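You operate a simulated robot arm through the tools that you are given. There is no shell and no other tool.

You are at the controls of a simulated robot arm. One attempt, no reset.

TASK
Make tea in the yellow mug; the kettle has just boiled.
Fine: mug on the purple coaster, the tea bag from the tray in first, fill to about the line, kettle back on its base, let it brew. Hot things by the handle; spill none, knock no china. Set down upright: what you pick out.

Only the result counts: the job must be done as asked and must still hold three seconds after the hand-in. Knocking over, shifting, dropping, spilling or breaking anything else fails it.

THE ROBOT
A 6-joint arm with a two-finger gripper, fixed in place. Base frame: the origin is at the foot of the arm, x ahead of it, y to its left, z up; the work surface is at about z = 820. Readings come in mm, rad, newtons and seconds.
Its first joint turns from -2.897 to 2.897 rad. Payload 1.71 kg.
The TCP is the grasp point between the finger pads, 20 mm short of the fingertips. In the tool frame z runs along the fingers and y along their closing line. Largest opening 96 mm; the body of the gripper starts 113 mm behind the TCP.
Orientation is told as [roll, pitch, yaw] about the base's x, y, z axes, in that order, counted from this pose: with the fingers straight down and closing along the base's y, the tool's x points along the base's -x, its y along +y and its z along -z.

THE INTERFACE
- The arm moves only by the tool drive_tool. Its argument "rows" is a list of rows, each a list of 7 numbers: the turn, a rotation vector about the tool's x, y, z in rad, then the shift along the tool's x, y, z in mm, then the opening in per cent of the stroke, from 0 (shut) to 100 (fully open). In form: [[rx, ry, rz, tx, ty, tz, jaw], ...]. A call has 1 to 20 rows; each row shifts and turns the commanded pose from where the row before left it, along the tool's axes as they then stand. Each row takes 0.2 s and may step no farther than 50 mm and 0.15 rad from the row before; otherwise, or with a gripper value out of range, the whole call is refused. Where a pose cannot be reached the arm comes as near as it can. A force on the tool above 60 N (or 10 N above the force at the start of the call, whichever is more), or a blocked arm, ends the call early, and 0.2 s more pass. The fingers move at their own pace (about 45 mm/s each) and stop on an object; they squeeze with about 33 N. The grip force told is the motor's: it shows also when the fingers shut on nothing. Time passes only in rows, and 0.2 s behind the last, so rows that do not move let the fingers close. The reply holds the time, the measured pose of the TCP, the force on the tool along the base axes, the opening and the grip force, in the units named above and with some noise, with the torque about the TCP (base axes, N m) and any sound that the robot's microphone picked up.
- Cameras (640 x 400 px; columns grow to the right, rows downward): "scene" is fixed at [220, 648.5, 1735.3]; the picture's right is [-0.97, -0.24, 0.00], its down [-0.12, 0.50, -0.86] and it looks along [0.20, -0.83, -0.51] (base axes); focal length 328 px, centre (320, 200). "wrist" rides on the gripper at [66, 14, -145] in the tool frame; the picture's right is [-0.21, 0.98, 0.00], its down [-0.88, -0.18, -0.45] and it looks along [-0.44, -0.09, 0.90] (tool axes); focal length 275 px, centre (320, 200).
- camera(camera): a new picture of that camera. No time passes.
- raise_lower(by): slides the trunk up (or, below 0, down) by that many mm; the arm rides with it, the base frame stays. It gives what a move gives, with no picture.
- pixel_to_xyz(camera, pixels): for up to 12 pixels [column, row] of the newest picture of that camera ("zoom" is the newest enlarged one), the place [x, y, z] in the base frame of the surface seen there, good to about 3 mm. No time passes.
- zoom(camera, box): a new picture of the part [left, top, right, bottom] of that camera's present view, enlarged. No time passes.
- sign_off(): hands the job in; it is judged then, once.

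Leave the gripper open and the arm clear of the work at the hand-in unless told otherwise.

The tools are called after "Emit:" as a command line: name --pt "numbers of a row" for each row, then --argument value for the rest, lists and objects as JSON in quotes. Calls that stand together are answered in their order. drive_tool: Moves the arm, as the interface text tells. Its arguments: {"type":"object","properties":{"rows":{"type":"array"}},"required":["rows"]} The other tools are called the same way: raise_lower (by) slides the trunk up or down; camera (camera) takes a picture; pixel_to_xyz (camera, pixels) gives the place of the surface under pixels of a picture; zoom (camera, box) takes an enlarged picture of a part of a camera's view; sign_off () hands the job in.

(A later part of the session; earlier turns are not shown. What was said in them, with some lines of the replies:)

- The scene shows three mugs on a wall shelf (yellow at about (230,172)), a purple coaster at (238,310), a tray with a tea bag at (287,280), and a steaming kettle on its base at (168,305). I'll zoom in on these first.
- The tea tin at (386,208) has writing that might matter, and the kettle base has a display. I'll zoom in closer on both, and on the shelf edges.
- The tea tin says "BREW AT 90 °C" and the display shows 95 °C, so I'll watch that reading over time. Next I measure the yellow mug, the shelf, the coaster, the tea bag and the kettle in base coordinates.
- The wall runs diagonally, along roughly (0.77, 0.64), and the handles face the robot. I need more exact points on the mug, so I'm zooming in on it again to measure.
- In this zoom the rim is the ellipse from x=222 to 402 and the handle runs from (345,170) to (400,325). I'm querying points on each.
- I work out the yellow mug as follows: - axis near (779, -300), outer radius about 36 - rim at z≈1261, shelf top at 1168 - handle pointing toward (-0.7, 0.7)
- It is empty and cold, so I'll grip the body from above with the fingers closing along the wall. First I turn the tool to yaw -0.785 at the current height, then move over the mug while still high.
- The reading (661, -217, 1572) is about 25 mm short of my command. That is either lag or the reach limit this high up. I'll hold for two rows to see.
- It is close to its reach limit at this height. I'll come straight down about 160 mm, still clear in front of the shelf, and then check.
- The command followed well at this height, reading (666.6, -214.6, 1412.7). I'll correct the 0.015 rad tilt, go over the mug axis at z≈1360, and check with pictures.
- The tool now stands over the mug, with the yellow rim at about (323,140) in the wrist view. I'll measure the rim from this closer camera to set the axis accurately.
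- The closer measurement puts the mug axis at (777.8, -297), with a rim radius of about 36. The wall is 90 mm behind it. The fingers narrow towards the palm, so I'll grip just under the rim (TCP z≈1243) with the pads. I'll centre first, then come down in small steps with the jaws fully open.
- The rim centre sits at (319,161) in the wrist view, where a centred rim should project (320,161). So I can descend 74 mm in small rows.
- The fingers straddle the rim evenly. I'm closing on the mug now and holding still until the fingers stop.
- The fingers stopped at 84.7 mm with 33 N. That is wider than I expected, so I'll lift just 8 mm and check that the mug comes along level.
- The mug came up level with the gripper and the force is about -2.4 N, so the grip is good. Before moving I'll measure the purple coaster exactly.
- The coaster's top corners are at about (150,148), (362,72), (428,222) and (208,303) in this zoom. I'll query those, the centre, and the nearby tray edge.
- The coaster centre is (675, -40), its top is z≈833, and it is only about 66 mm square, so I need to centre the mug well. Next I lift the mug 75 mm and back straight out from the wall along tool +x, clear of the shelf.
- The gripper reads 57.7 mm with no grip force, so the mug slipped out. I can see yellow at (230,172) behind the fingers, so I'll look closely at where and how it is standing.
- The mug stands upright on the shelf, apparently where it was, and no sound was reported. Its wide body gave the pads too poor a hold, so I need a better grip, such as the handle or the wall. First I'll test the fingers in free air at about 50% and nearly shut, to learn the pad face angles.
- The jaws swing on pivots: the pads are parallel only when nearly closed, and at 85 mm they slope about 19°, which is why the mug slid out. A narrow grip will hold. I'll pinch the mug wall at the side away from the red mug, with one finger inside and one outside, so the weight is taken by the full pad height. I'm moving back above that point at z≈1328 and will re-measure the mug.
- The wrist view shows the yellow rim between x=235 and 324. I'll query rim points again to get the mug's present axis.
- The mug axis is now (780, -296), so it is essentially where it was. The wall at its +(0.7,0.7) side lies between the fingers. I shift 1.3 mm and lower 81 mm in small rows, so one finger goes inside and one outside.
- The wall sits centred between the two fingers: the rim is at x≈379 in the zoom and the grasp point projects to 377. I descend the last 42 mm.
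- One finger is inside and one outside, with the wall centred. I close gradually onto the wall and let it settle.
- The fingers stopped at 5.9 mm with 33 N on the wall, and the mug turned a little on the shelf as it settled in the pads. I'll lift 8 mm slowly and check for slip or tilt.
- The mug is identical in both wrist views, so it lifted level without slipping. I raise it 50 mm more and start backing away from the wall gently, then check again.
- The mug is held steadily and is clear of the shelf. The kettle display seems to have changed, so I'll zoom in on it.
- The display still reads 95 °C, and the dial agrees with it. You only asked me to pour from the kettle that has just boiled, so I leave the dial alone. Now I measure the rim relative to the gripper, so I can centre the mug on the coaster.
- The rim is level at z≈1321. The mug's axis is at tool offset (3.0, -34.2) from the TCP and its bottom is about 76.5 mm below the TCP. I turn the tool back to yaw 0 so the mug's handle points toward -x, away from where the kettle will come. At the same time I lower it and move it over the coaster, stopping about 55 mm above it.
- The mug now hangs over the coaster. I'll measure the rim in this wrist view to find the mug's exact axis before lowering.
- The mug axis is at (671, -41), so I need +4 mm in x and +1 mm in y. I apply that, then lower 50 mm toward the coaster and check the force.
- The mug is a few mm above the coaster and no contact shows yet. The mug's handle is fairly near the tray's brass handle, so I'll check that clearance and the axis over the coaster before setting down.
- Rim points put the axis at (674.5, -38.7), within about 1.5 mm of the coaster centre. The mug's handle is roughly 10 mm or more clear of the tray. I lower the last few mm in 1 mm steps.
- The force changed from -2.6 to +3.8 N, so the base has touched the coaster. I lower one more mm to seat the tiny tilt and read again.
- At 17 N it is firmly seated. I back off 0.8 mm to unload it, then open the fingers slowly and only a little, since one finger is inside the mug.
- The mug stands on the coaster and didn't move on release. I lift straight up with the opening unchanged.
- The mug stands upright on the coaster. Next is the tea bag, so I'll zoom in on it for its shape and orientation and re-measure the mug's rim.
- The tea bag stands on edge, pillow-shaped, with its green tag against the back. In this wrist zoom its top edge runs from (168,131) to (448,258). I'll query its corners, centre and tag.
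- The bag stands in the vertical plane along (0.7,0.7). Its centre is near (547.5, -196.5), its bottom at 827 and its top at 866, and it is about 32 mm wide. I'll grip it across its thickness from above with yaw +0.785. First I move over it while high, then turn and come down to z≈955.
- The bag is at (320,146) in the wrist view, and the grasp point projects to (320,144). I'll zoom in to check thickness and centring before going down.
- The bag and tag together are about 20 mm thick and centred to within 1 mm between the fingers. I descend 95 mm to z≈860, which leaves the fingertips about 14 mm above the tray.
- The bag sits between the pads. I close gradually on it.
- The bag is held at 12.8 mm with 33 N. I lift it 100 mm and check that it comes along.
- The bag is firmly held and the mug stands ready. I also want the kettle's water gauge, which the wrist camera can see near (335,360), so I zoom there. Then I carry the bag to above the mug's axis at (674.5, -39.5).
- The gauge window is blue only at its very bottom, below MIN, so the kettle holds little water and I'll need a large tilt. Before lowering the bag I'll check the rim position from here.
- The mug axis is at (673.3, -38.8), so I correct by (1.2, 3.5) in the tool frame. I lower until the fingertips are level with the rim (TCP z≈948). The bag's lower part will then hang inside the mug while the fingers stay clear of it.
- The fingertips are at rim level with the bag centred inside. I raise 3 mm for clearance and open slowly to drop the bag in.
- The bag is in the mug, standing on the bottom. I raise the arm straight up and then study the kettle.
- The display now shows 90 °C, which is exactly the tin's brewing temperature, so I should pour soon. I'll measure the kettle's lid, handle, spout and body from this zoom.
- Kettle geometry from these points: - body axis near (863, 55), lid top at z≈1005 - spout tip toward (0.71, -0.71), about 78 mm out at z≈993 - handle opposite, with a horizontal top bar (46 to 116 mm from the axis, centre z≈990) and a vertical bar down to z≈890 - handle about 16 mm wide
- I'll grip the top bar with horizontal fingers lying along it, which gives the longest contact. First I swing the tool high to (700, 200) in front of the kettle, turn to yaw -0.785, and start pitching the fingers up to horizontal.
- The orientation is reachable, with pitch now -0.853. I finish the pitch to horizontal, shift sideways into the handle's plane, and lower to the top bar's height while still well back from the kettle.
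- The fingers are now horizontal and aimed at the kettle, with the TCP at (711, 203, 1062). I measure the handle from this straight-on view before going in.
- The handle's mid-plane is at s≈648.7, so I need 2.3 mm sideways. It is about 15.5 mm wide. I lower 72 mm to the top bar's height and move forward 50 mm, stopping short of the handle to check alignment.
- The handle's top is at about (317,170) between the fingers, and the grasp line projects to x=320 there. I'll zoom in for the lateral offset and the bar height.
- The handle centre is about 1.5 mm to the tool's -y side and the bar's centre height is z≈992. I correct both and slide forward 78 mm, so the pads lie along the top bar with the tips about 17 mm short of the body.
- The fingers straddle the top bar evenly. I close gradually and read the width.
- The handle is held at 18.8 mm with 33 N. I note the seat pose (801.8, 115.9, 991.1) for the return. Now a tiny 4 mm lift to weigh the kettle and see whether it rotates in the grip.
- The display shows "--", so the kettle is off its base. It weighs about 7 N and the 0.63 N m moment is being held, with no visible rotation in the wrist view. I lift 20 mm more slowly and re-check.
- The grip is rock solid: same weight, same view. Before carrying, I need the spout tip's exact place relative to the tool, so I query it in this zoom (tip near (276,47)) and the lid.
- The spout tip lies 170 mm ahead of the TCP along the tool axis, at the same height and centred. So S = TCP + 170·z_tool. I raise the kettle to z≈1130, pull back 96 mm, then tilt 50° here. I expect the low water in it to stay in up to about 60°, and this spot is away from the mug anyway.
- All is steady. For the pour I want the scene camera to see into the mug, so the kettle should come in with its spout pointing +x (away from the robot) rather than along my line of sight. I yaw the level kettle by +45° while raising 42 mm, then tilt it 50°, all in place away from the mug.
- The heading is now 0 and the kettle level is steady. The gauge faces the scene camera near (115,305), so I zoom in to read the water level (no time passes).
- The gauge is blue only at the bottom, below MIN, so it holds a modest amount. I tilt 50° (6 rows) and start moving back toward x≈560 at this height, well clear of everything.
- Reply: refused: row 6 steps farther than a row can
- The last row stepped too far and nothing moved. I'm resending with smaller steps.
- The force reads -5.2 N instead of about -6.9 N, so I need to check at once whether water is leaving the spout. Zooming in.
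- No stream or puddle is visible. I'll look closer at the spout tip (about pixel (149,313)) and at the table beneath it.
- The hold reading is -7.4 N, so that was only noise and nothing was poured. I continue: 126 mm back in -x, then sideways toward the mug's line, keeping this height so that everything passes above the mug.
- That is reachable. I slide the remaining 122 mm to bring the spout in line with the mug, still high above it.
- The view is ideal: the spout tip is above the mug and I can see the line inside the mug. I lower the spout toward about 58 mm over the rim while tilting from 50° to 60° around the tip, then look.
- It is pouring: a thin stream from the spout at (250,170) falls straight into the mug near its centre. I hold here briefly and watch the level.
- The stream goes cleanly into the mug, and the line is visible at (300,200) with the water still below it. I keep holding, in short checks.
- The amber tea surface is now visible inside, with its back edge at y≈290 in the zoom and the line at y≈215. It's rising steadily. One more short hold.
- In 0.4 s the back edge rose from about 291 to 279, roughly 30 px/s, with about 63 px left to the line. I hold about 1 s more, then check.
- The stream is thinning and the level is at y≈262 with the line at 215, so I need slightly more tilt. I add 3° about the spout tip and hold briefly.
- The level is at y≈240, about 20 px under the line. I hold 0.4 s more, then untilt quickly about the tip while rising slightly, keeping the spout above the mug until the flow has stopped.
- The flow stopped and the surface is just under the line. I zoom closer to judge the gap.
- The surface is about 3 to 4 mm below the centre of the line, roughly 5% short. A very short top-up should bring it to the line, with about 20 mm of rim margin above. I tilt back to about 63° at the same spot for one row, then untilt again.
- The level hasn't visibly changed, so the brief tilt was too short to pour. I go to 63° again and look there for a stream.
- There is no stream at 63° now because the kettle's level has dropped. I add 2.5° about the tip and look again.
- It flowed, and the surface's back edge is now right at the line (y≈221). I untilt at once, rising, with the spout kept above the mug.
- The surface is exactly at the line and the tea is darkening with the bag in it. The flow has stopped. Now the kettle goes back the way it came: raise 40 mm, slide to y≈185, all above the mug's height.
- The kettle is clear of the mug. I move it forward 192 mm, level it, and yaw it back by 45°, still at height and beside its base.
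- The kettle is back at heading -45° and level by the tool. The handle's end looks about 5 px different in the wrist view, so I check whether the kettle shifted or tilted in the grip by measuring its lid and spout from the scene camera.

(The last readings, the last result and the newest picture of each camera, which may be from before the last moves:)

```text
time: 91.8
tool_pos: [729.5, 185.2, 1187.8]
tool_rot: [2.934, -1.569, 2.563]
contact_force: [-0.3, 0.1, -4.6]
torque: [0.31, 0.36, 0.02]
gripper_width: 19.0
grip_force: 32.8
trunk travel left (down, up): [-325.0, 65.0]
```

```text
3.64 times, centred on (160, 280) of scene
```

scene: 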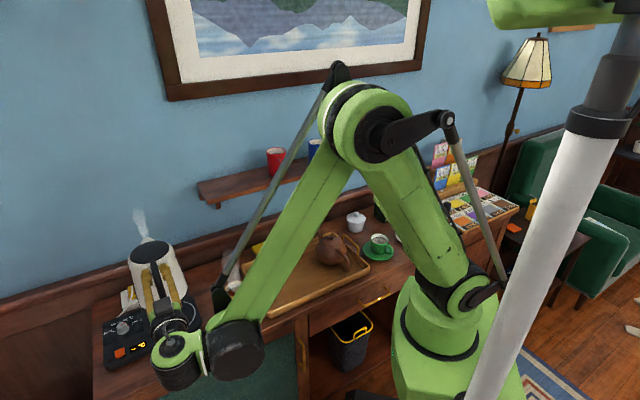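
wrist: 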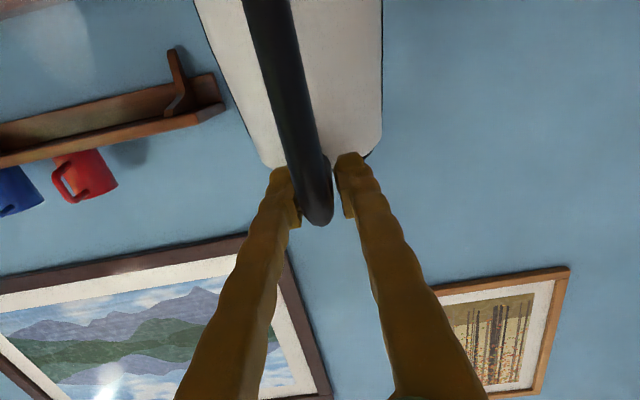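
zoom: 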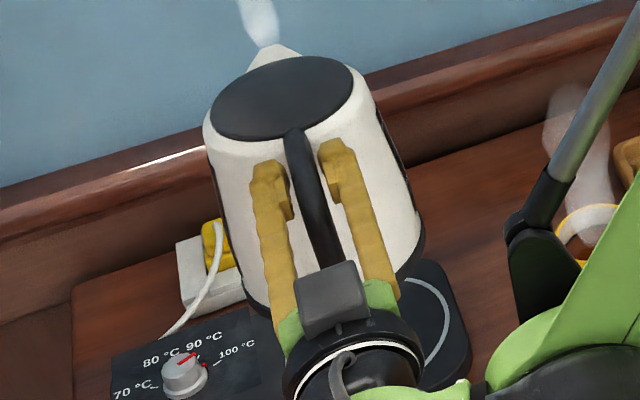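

Emit:
pixel_to_xyz --camera "zoom" --pixels '[[215, 115], [348, 78], [265, 138], [300, 60], [282, 98], [272, 45], [262, 47], [292, 50], [296, 140], [305, 180], [315, 230], [240, 290]]'

Emit:
pixel_to_xyz --camera "wrist" --pixels '[[317, 222], [314, 205], [305, 160], [298, 120], [285, 60], [275, 15], [310, 190]]'

```text
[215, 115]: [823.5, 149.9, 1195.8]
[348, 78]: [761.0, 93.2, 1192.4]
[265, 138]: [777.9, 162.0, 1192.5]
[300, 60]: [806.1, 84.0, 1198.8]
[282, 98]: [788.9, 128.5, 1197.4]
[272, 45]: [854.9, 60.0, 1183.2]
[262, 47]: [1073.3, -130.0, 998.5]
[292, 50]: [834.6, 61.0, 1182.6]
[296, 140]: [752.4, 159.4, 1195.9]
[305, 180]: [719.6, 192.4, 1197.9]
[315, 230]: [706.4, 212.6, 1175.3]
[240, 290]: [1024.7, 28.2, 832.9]
```

```text
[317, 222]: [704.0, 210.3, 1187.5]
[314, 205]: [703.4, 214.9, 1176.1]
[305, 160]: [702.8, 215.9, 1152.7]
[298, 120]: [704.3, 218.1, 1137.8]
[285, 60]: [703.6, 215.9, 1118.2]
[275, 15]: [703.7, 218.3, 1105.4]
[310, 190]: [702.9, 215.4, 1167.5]
```

The kettle seems to have slid about 3 mm forward in the pads, with no meaningful tilt. So I aim the TCP 3 mm short of the original seat. I move forward 97 mm at height, then come down to about 30 mm above the seat.

Emit:
drive_tool --pt "0 0 0 0 1 12 0" --pt "0 0 0 0 1.5 20 0" --pt "0 0 0 0 0 22 0" --pt "0 0 0 0 0 22 0" --pt "0 0 0 0 0 14 0" --pt "0 0 0 8 0 7 0" --pt "0 0 0 20 0 0 0" --pt "0 0 0 24 0 0 0" --pt "0 0 0 24 0 0 0" --pt "0 0 0 24 0 0 0" --pt "0 0 0 24 0 0 0" --pt "0 0 0 20 0 0 0" --pt "0 0 0 12 0 0 0" --pt "0 0 0 0 0 0 0" --pt "0 0 0 0 0 0 0"

Emit:
camera --camera "scene"

Emit:
zoom --camera "scene" --box '[110, 250, 220, 370]'

```text
time: 95.0
tool_pos: [800.3, 119.8, 1031.2]
tool_rot: [2.864, -1.568, 2.634]
contact_force: [-0.7, -0.3, -5.3]
torque: [0.31, 0.32, 0.0]
gripper_width: 19.1
grip_force: 33.1
trunk travel left (down, up): [-325.0, 65.0]
```

```text
taken
```

scene: 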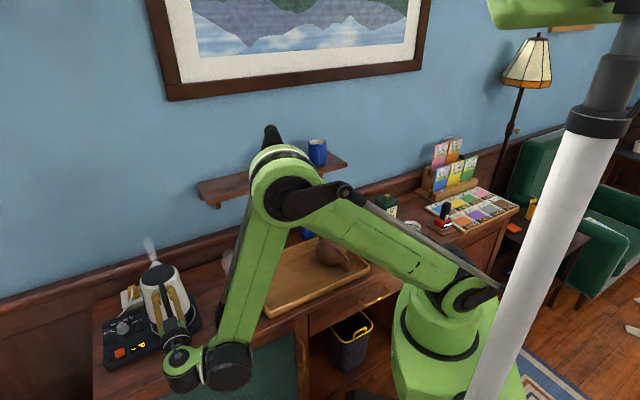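

```text
3.33 times, centred on (165, 310) of scene
```

zoom: 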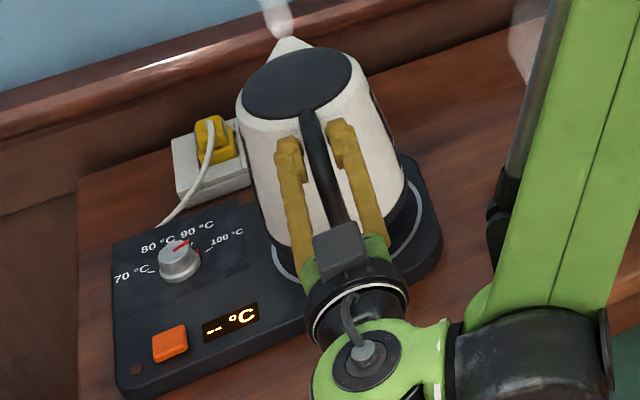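

I'm hovering about 37 mm above the seat. I measure the lid edge and spout tip again to compare with the original kettle position (axis (863,55), spout direction) before lowering.

Emit:
zoom --camera "scene" --box '[135, 245, 195, 285]'

```text
10.00 times, centred on (165, 265) of scene
```

zoom: 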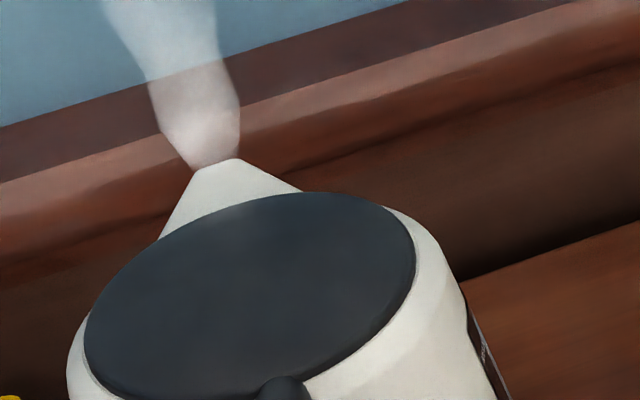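

I query the same features here as in the earlier close-up taken before any slip (lid edges and spout tip), to compute the kettle's true offset.

Emit:
pixel_to_xyz --camera "zoom" --pixels '[[91, 335], [411, 257], [300, 197], [222, 167], [236, 162], [208, 171], [225, 180], [225, 195], [255, 290], [188, 205], [275, 185], [170, 235]]'

Emit:
camera --camera "wrist"

Emit:
pixel_to_xyz --camera "wrist" --pixels '[[317, 222], [314, 205], [305, 160], [298, 120], [285, 60], [310, 190]]'

```text
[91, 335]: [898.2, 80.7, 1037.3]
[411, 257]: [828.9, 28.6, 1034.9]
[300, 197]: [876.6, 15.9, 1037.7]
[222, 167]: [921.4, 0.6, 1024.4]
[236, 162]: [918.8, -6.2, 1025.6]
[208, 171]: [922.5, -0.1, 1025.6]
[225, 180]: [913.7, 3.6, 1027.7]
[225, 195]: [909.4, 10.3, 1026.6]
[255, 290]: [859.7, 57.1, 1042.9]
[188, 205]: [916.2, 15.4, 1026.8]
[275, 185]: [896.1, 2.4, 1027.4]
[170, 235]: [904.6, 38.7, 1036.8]
```

```text
taken
```

wrist: 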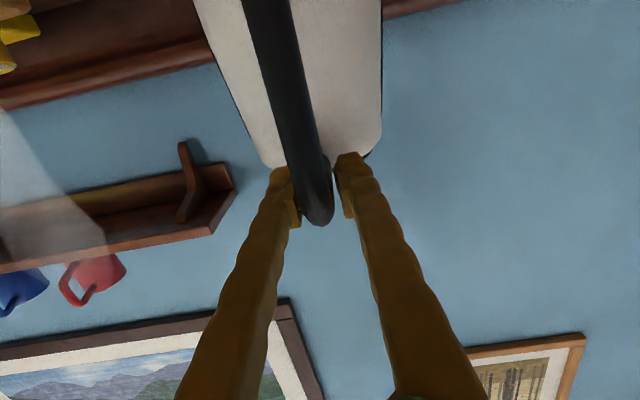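

```text
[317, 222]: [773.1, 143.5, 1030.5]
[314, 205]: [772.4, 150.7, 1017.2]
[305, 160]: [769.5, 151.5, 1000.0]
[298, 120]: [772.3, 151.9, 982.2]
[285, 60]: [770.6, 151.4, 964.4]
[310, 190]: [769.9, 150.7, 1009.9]
```

Comparing features, the kettle needs +2.3 mm forward and -1.7 mm sideways. It has sunk about 4 mm in the pads with roughly a 0.03 rad spout-down lean. I correct all of that, then lower 26 mm to just above the base and look.

Emit:
drive_tool --pt "0 -0.033 0 0 -1.7 2.3 0" --pt "0 0 0 8 0 0 0" --pt "0 0 0 8 0 0 0" --pt "0 0 0 6 0 0 0" --pt "0 0 0 4 0 0 0" --pt "0 0 0 0 0 0 0"

Emit:
zoom --camera "scene" --box '[120, 250, 220, 360]'

Emit:
zoom --camera "scene" --box '[160, 290, 210, 340]'

```text
time: 96.4
tool_pos: [802.5, 114.7, 1005.3]
tool_rot: [3.123, -1.536, 2.375]
contact_force: [-0.4, 1.1, -5.3]
torque: [0.33, 0.32, -0.01]
gripper_width: 18.9
grip_force: 32.8
trunk travel left (down, up): [-325.0, 65.0]
```

```text
3.64 times, centred on (170, 305) of scene
```

zoom: 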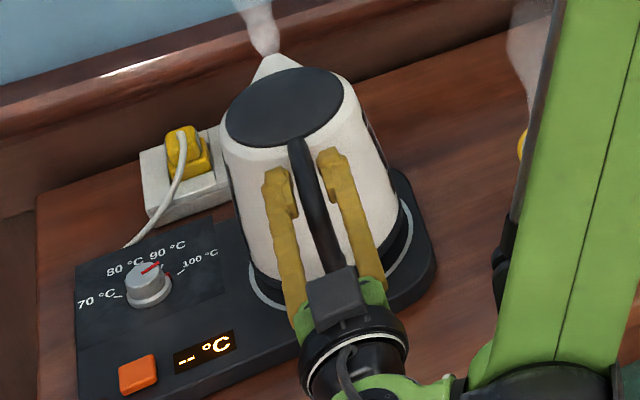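

```text
8.00 times, centred on (185, 315) of scene
```

zoom: 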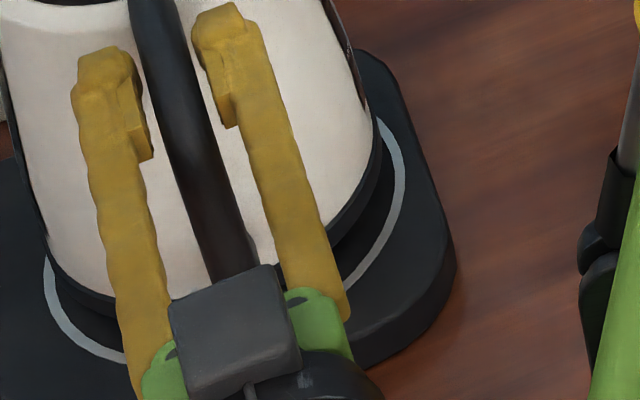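

The kettle hangs evenly inside the base's ring with a small gap. I lower 6 mm gently and read the force.

Emit:
drive_tool --pt "0 0 0 2 0 0 0" --pt "0 0 0 2 0 0 0" --pt "0 0 0 2 0 0 0" --pt "0 0 0 0 0 0 0"

Emit:
zoom --camera "scene" --box '[120, 250, 220, 360]'

```text
time: 97.4
tool_pos: [803.4, 114.0, 999.3]
tool_rot: [3.122, -1.535, 2.376]
contact_force: [0.3, -0.5, -5.2]
torque: [0.36, 0.34, 0.0]
gripper_width: 19.2
grip_force: 32.7
trunk travel left (down, up): [-325.0, 65.0]
```

```text
3.64 times, centred on (170, 305) of scene
```

zoom: 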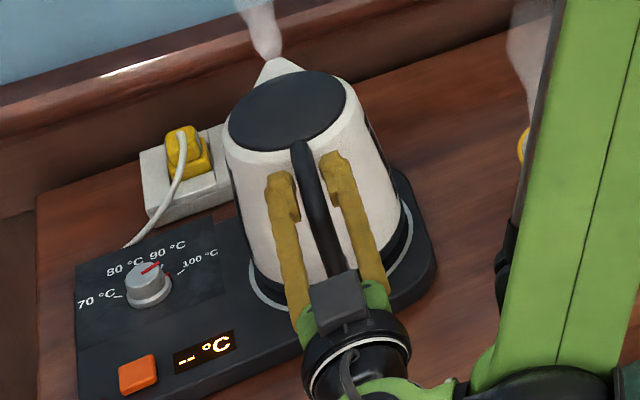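

Still no contact, with the force unchanged at -5.2 N. Before the final millimetres I check the horizontal alignment once more with the same lid and spout features.

Emit:
zoom --camera "scene" --box '[135, 245, 195, 285]'

```text
10.00 times, centred on (165, 265) of scene
```

zoom: 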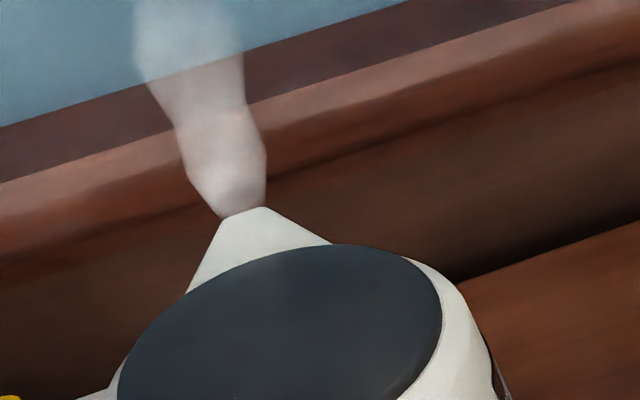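

The pixel shift suggests the kettle came down less than I'd expect, so I query absolute heights of the spout tip and lid here, plus the kettle's lower rim and the base ring.

Emit:
pixel_to_xyz --camera "zoom" --pixels '[[247, 216], [262, 210], [232, 219], [252, 230], [252, 245], [438, 305], [320, 248], [280, 340], [212, 255], [302, 235]]'

Emit:
zoom --camera "scene" --box '[180, 300, 210, 335]'

```text
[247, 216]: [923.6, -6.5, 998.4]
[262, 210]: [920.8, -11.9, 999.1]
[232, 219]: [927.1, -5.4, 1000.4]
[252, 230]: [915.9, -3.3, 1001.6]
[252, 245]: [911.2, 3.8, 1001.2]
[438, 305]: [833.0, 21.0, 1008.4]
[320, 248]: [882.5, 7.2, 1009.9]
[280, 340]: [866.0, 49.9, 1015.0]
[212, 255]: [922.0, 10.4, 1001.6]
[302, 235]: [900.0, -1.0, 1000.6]
```

```text
11.43 times, centred on (195, 318) of scene
```

zoom: 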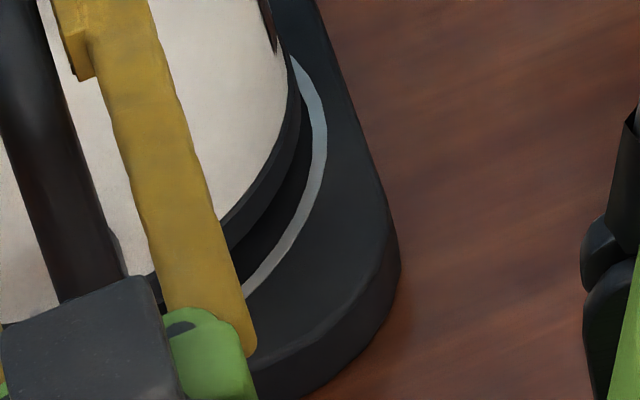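

Now it's clear: the kettle is level, laterally right, but about 4.9 mm too far forward and still 7 to 9 mm above its seat. I shift back 4.9 mm, lower 5 mm, and read.

Emit:
drive_tool --pt "0 0 0 0 0 -2.5 0" --pt "0 0 0 0 0 -2.4 0" --pt "0 0 0 2.5 0 0 0" --pt "0 0 0 2.5 0 0 0" --pt "0 0 0 0 0 0 0"

Emit:
zoom --camera "scene" --box '[135, 245, 195, 285]'

```text
time: 98.6
tool_pos: [799.2, 117.4, 994.5]
tool_rot: [3.124, -1.536, 2.376]
contact_force: [0.7, -0.2, -5.2]
torque: [0.34, 0.32, -0.01]
gripper_width: 18.9
grip_force: 32.9
trunk travel left (down, up): [-325.0, 65.0]
```

```text
10.00 times, centred on (165, 265) of scene
```

zoom: 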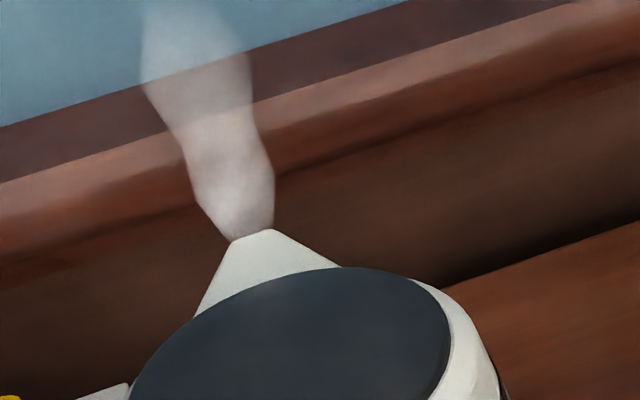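

I check positions again on the same features.

Emit:
pixel_to_xyz --camera "zoom" --pixels '[[256, 239], [271, 233], [241, 242], [261, 253], [261, 268], [446, 328], [328, 271], [290, 363], [221, 278], [311, 258]]'

```text
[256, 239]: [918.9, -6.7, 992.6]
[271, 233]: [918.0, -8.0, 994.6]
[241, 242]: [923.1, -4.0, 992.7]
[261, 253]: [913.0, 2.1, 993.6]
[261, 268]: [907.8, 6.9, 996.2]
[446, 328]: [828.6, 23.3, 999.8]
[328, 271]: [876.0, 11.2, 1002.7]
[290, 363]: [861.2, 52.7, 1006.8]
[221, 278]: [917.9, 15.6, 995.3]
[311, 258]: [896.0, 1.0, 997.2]
```

The kettle is now within 1 mm of its original position horizontally, with about 1 to 3 mm left to go down. I lower in 1 mm steps.

Emit:
drive_tool --pt "0 0 0 1 0 0 0" --pt "0 0 0 1 0 0 0" --pt "0 0 0 0 0 0 0"

Emit:
zoom --camera "scene" --box '[120, 250, 220, 360]'

```text
time: 99.4
tool_pos: [798.3, 118.1, 993.6]
tool_rot: [3.125, -1.534, 2.373]
contact_force: [0.6, -0.5, -2.0]
torque: [-0.11, -0.13, 0.06]
gripper_width: 19.1
grip_force: 33.2
trunk travel left (down, up): [-325.0, 65.0]
```

```text
3.64 times, centred on (170, 305) of scene
```

zoom: 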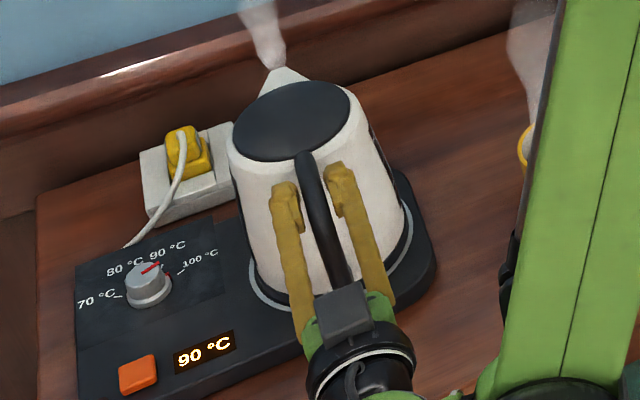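

The display shows 90 °C again, so the kettle has made contact with its base, and the force fell to -2.0 N. I lower 1 mm more to seat it fully.

Emit:
drive_tool --pt "0 0 0 0.7 0 0 0" --pt "0 0 0 0 0 0 0"

```text
time: 100.0
tool_pos: [798.9, 119.5, 992.8]
tool_rot: [3.119, -1.535, 2.38]
contact_force: [-0.1, -0.4, 5.3]
torque: [-0.75, -0.72, -0.02]
gripper_width: 19.0
grip_force: 33.1
trunk travel left (down, up): [-325.0, 65.0]
```

The contact force acts under the kettle's axis, so it sits flat. I relieve the pressure by 0.6 mm, then open the fingers slowly.

Emit:
drive_tool --pt "0 0 0 -0.6 0 0 0" --pt "0 0 0 0 0 0 20" --pt "0 0 0 0 0 0 25" --pt "0 0 0 0 0 0 32" --pt "0 0 0 0 0 0 40" --pt "0 0 0 0 0 0 45" --pt "0 0 0 0 0 0 45"

Emit:
zoom --camera "scene" --box '[120, 250, 220, 360]'

Emit:
camera --camera "wrist"

```text
time: 101.6
tool_pos: [798.5, 118.5, 993.6]
tool_rot: [3.12, -1.536, 2.379]
contact_force: [0.1, 0.7, -0.2]
torque: [0.01, -0.01, 0.01]
gripper_width: 43.3
grip_force: 0.0
trunk travel left (down, up): [-325.0, 65.0]
```

```text
3.64 times, centred on (170, 305) of scene
```

zoom: 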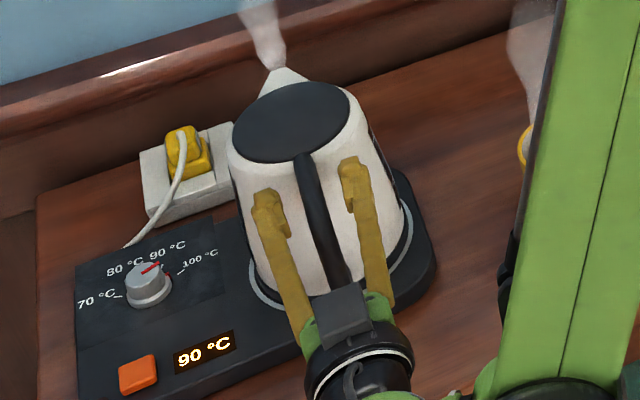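

```text
taken
```

wrist: 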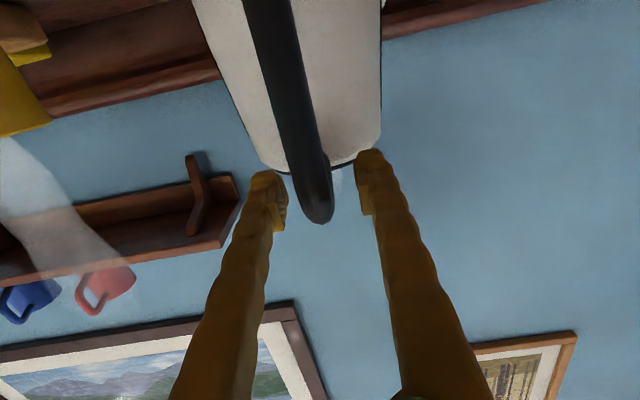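

The kettle stays put on its base with the display lit at 90 °C. The fingers are clear on both sides of the handle, so I back straight out, then raise the arm away.

Emit:
drive_tool --pt "0 0 0 0 0 -8 45" --pt "0 0 0 -0.6 0 -15 45" --pt "0 0 0 -0.7 0 -20 45" --pt "0 0 0 -0.7 0 -20 45" --pt "0 0 0 -0.7 0 -20 45" --pt "0 0 0 -0.7 0 -25 45" --pt "0 0 0 -0.7 0 -25 45" --pt "0 0 0 -15 0 -5 45" --pt "0 0 0 -25 0 0 45" --pt "0 0 0 -35 0 0 45" --pt "0 0 0 -40 0 0 45" --pt "0 0 0 -40 0 0 45" --pt "0 0 0 0 0 0 45"

Emit:
camera --camera "scene"

```text
time: 104.4
tool_pos: [698.0, 219.1, 1147.5]
tool_rot: [3.106, -1.535, 2.393]
contact_force: [0.6, -0.2, 0.4]
torque: [-0.03, 0.0, 0.05]
gripper_width: 43.0
grip_force: 0.1
trunk travel left (down, up): [-325.0, 65.0]
```

```text
taken
```

scene: 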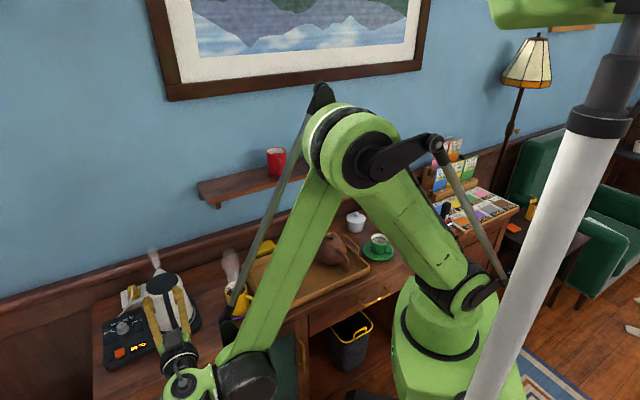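

Everything is released. I raise the arm further and turn the fingers back to pointing down, so it's well clear, and then inspect the result.

Emit:
drive_tool --pt "0 0 0 -40 0 0 60" --pt "0 0 0 -40 0 0 60" --pt "0 0 0 -40 0 0 60" --pt "0 0 0 -40 0 0 60" --pt "0 0.145 0 0 0 0 60" --pt "0 0.145 0 0 0 0 60" --pt "0 0.145 0 0 0 0 60" --pt "0 0.145 0 0 0 0 60" --pt "0 0.145 0 0 0 0 60" --pt "0 0.145 0 0 0 0 60" --pt "0 0.145 0 0 0 0 60" --pt "0 0.145 0 0 0 0 60" --pt "0 0.145 0 0 0 0 60" --pt "0 0.145 0 0 0 0 60" --pt "0 0.145 0 0 0 0 60" --pt "0 0 0 0 0 0 60"

Emit:
camera --camera "scene"

Emit:
zoom --camera "scene" --box '[90, 230, 260, 370]'

```text
time: 107.8
tool_pos: [694.4, 223.7, 1305.7]
tool_rot: [0.003, -0.01, -0.785]
contact_force: [-0.6, 0.3, -0.2]
torque: [-0.01, 0.05, 0.01]
gripper_width: 57.6
grip_force: 0.1
trunk travel left (down, up): [-325.0, 65.0]
```

```text
taken
```

scene: 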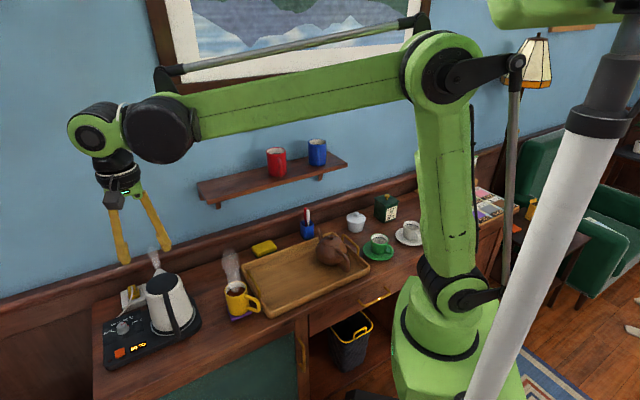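

```text
2.86 times, centred on (175, 300) of scene
```

zoom: 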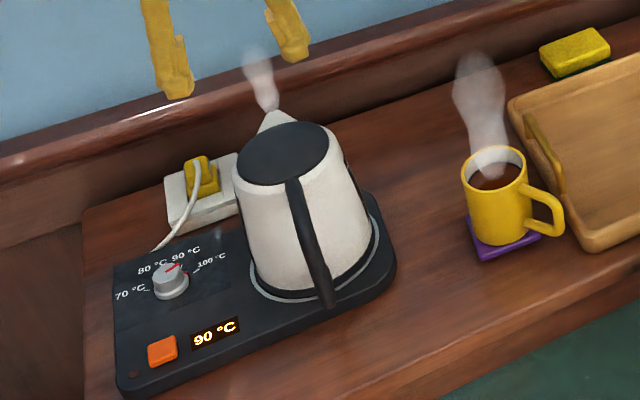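

The kettle sits on its base reading 90 °C, and the yellow mug steams on the purple coaster. I take a last close look at the mug and the table, then open the gripper fully.

Emit:
zoom --camera "scene" --box '[218, 275, 266, 323]'

Emit:
zoom --camera "scene" --box '[200, 130, 360, 250]'

Emit:
drive_tool --pt "0 0 0 0 0 -30 100" --pt "0 0 0 0 0 -30 100" --pt "0 0 0 0 0 -20 100" --pt "0 0 0 0 0 0 100"

Emit:
camera --camera "wrist"

```text
8.33 times, centred on (242, 299) of scene
```

zoom: 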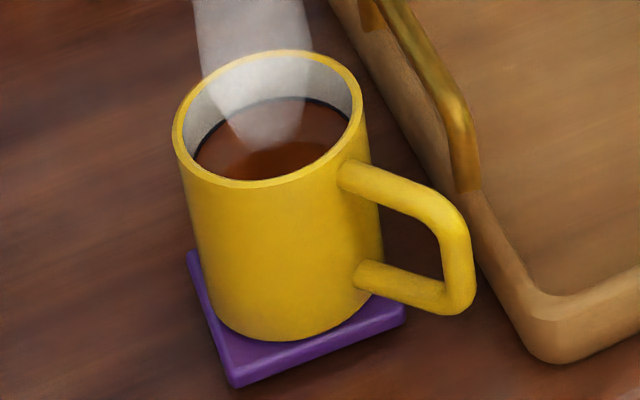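

```text
3.33 times, centred on (280, 190) of scene
```

zoom: 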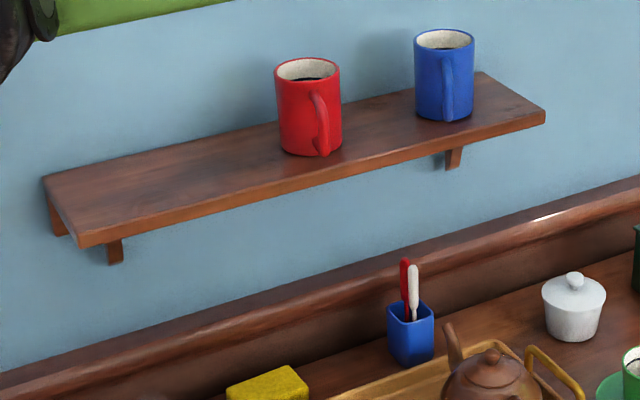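

```text
time: 108.8
tool_pos: [690.5, 223.2, 1384.7]
tool_rot: [0.002, -0.011, -0.785]
contact_force: [-0.2, 0.3, -0.5]
torque: [0.01, -0.05, 0.0]
gripper_width: 96.1
grip_force: 0.1
trunk travel left (down, up): [-325.0, 65.0]
```

```text
taken
```

wrist: 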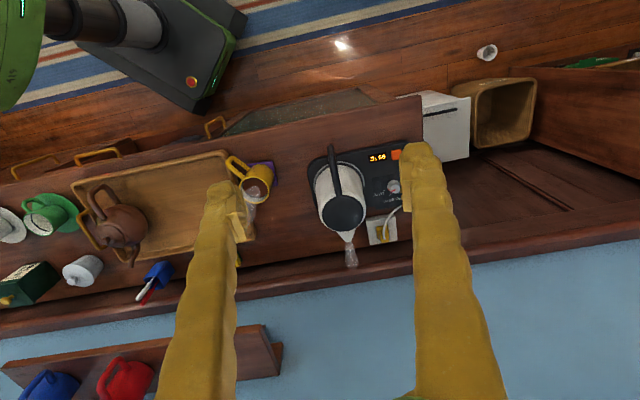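

Final state:
- The yellow mug stands upright on the purple coaster, filled to the line, with the bag in and brewing.
- The kettle is back on its base and the display reads 90 °C.
- I see no spills. The red and blue mugs, tray, teapot and cups are where they were.
- The gripper is fully open and the arm is clear.

I'm handing the job in.

Emit:
sign_off

```text
The job is handed in.
```

The tea is made and handed in. The yellow mug is on the purple coaster, filled to the line, with the tea bag in and left to brew.

- **Mug:** My first grip slipped and the mug dropped back onto the shelf. It stayed upright and I heard no sound, so I picked it up again by its wall instead. It was empty and cold at that point.
- **Water:** The display read 90 °C just before I lifted the kettle, which matches the "brew at 90 °C" on the tea tin. I held the kettle only by its handle and saw no spills.
- **Kettle:** It is back on its base, within about 1 mm of where it started by my measurement. Its gauge was already below MIN at the start, so little water is left.
- **Surroundings:** Nothing else was moved, as far as I can see. The gripper is open and the arm is clear.
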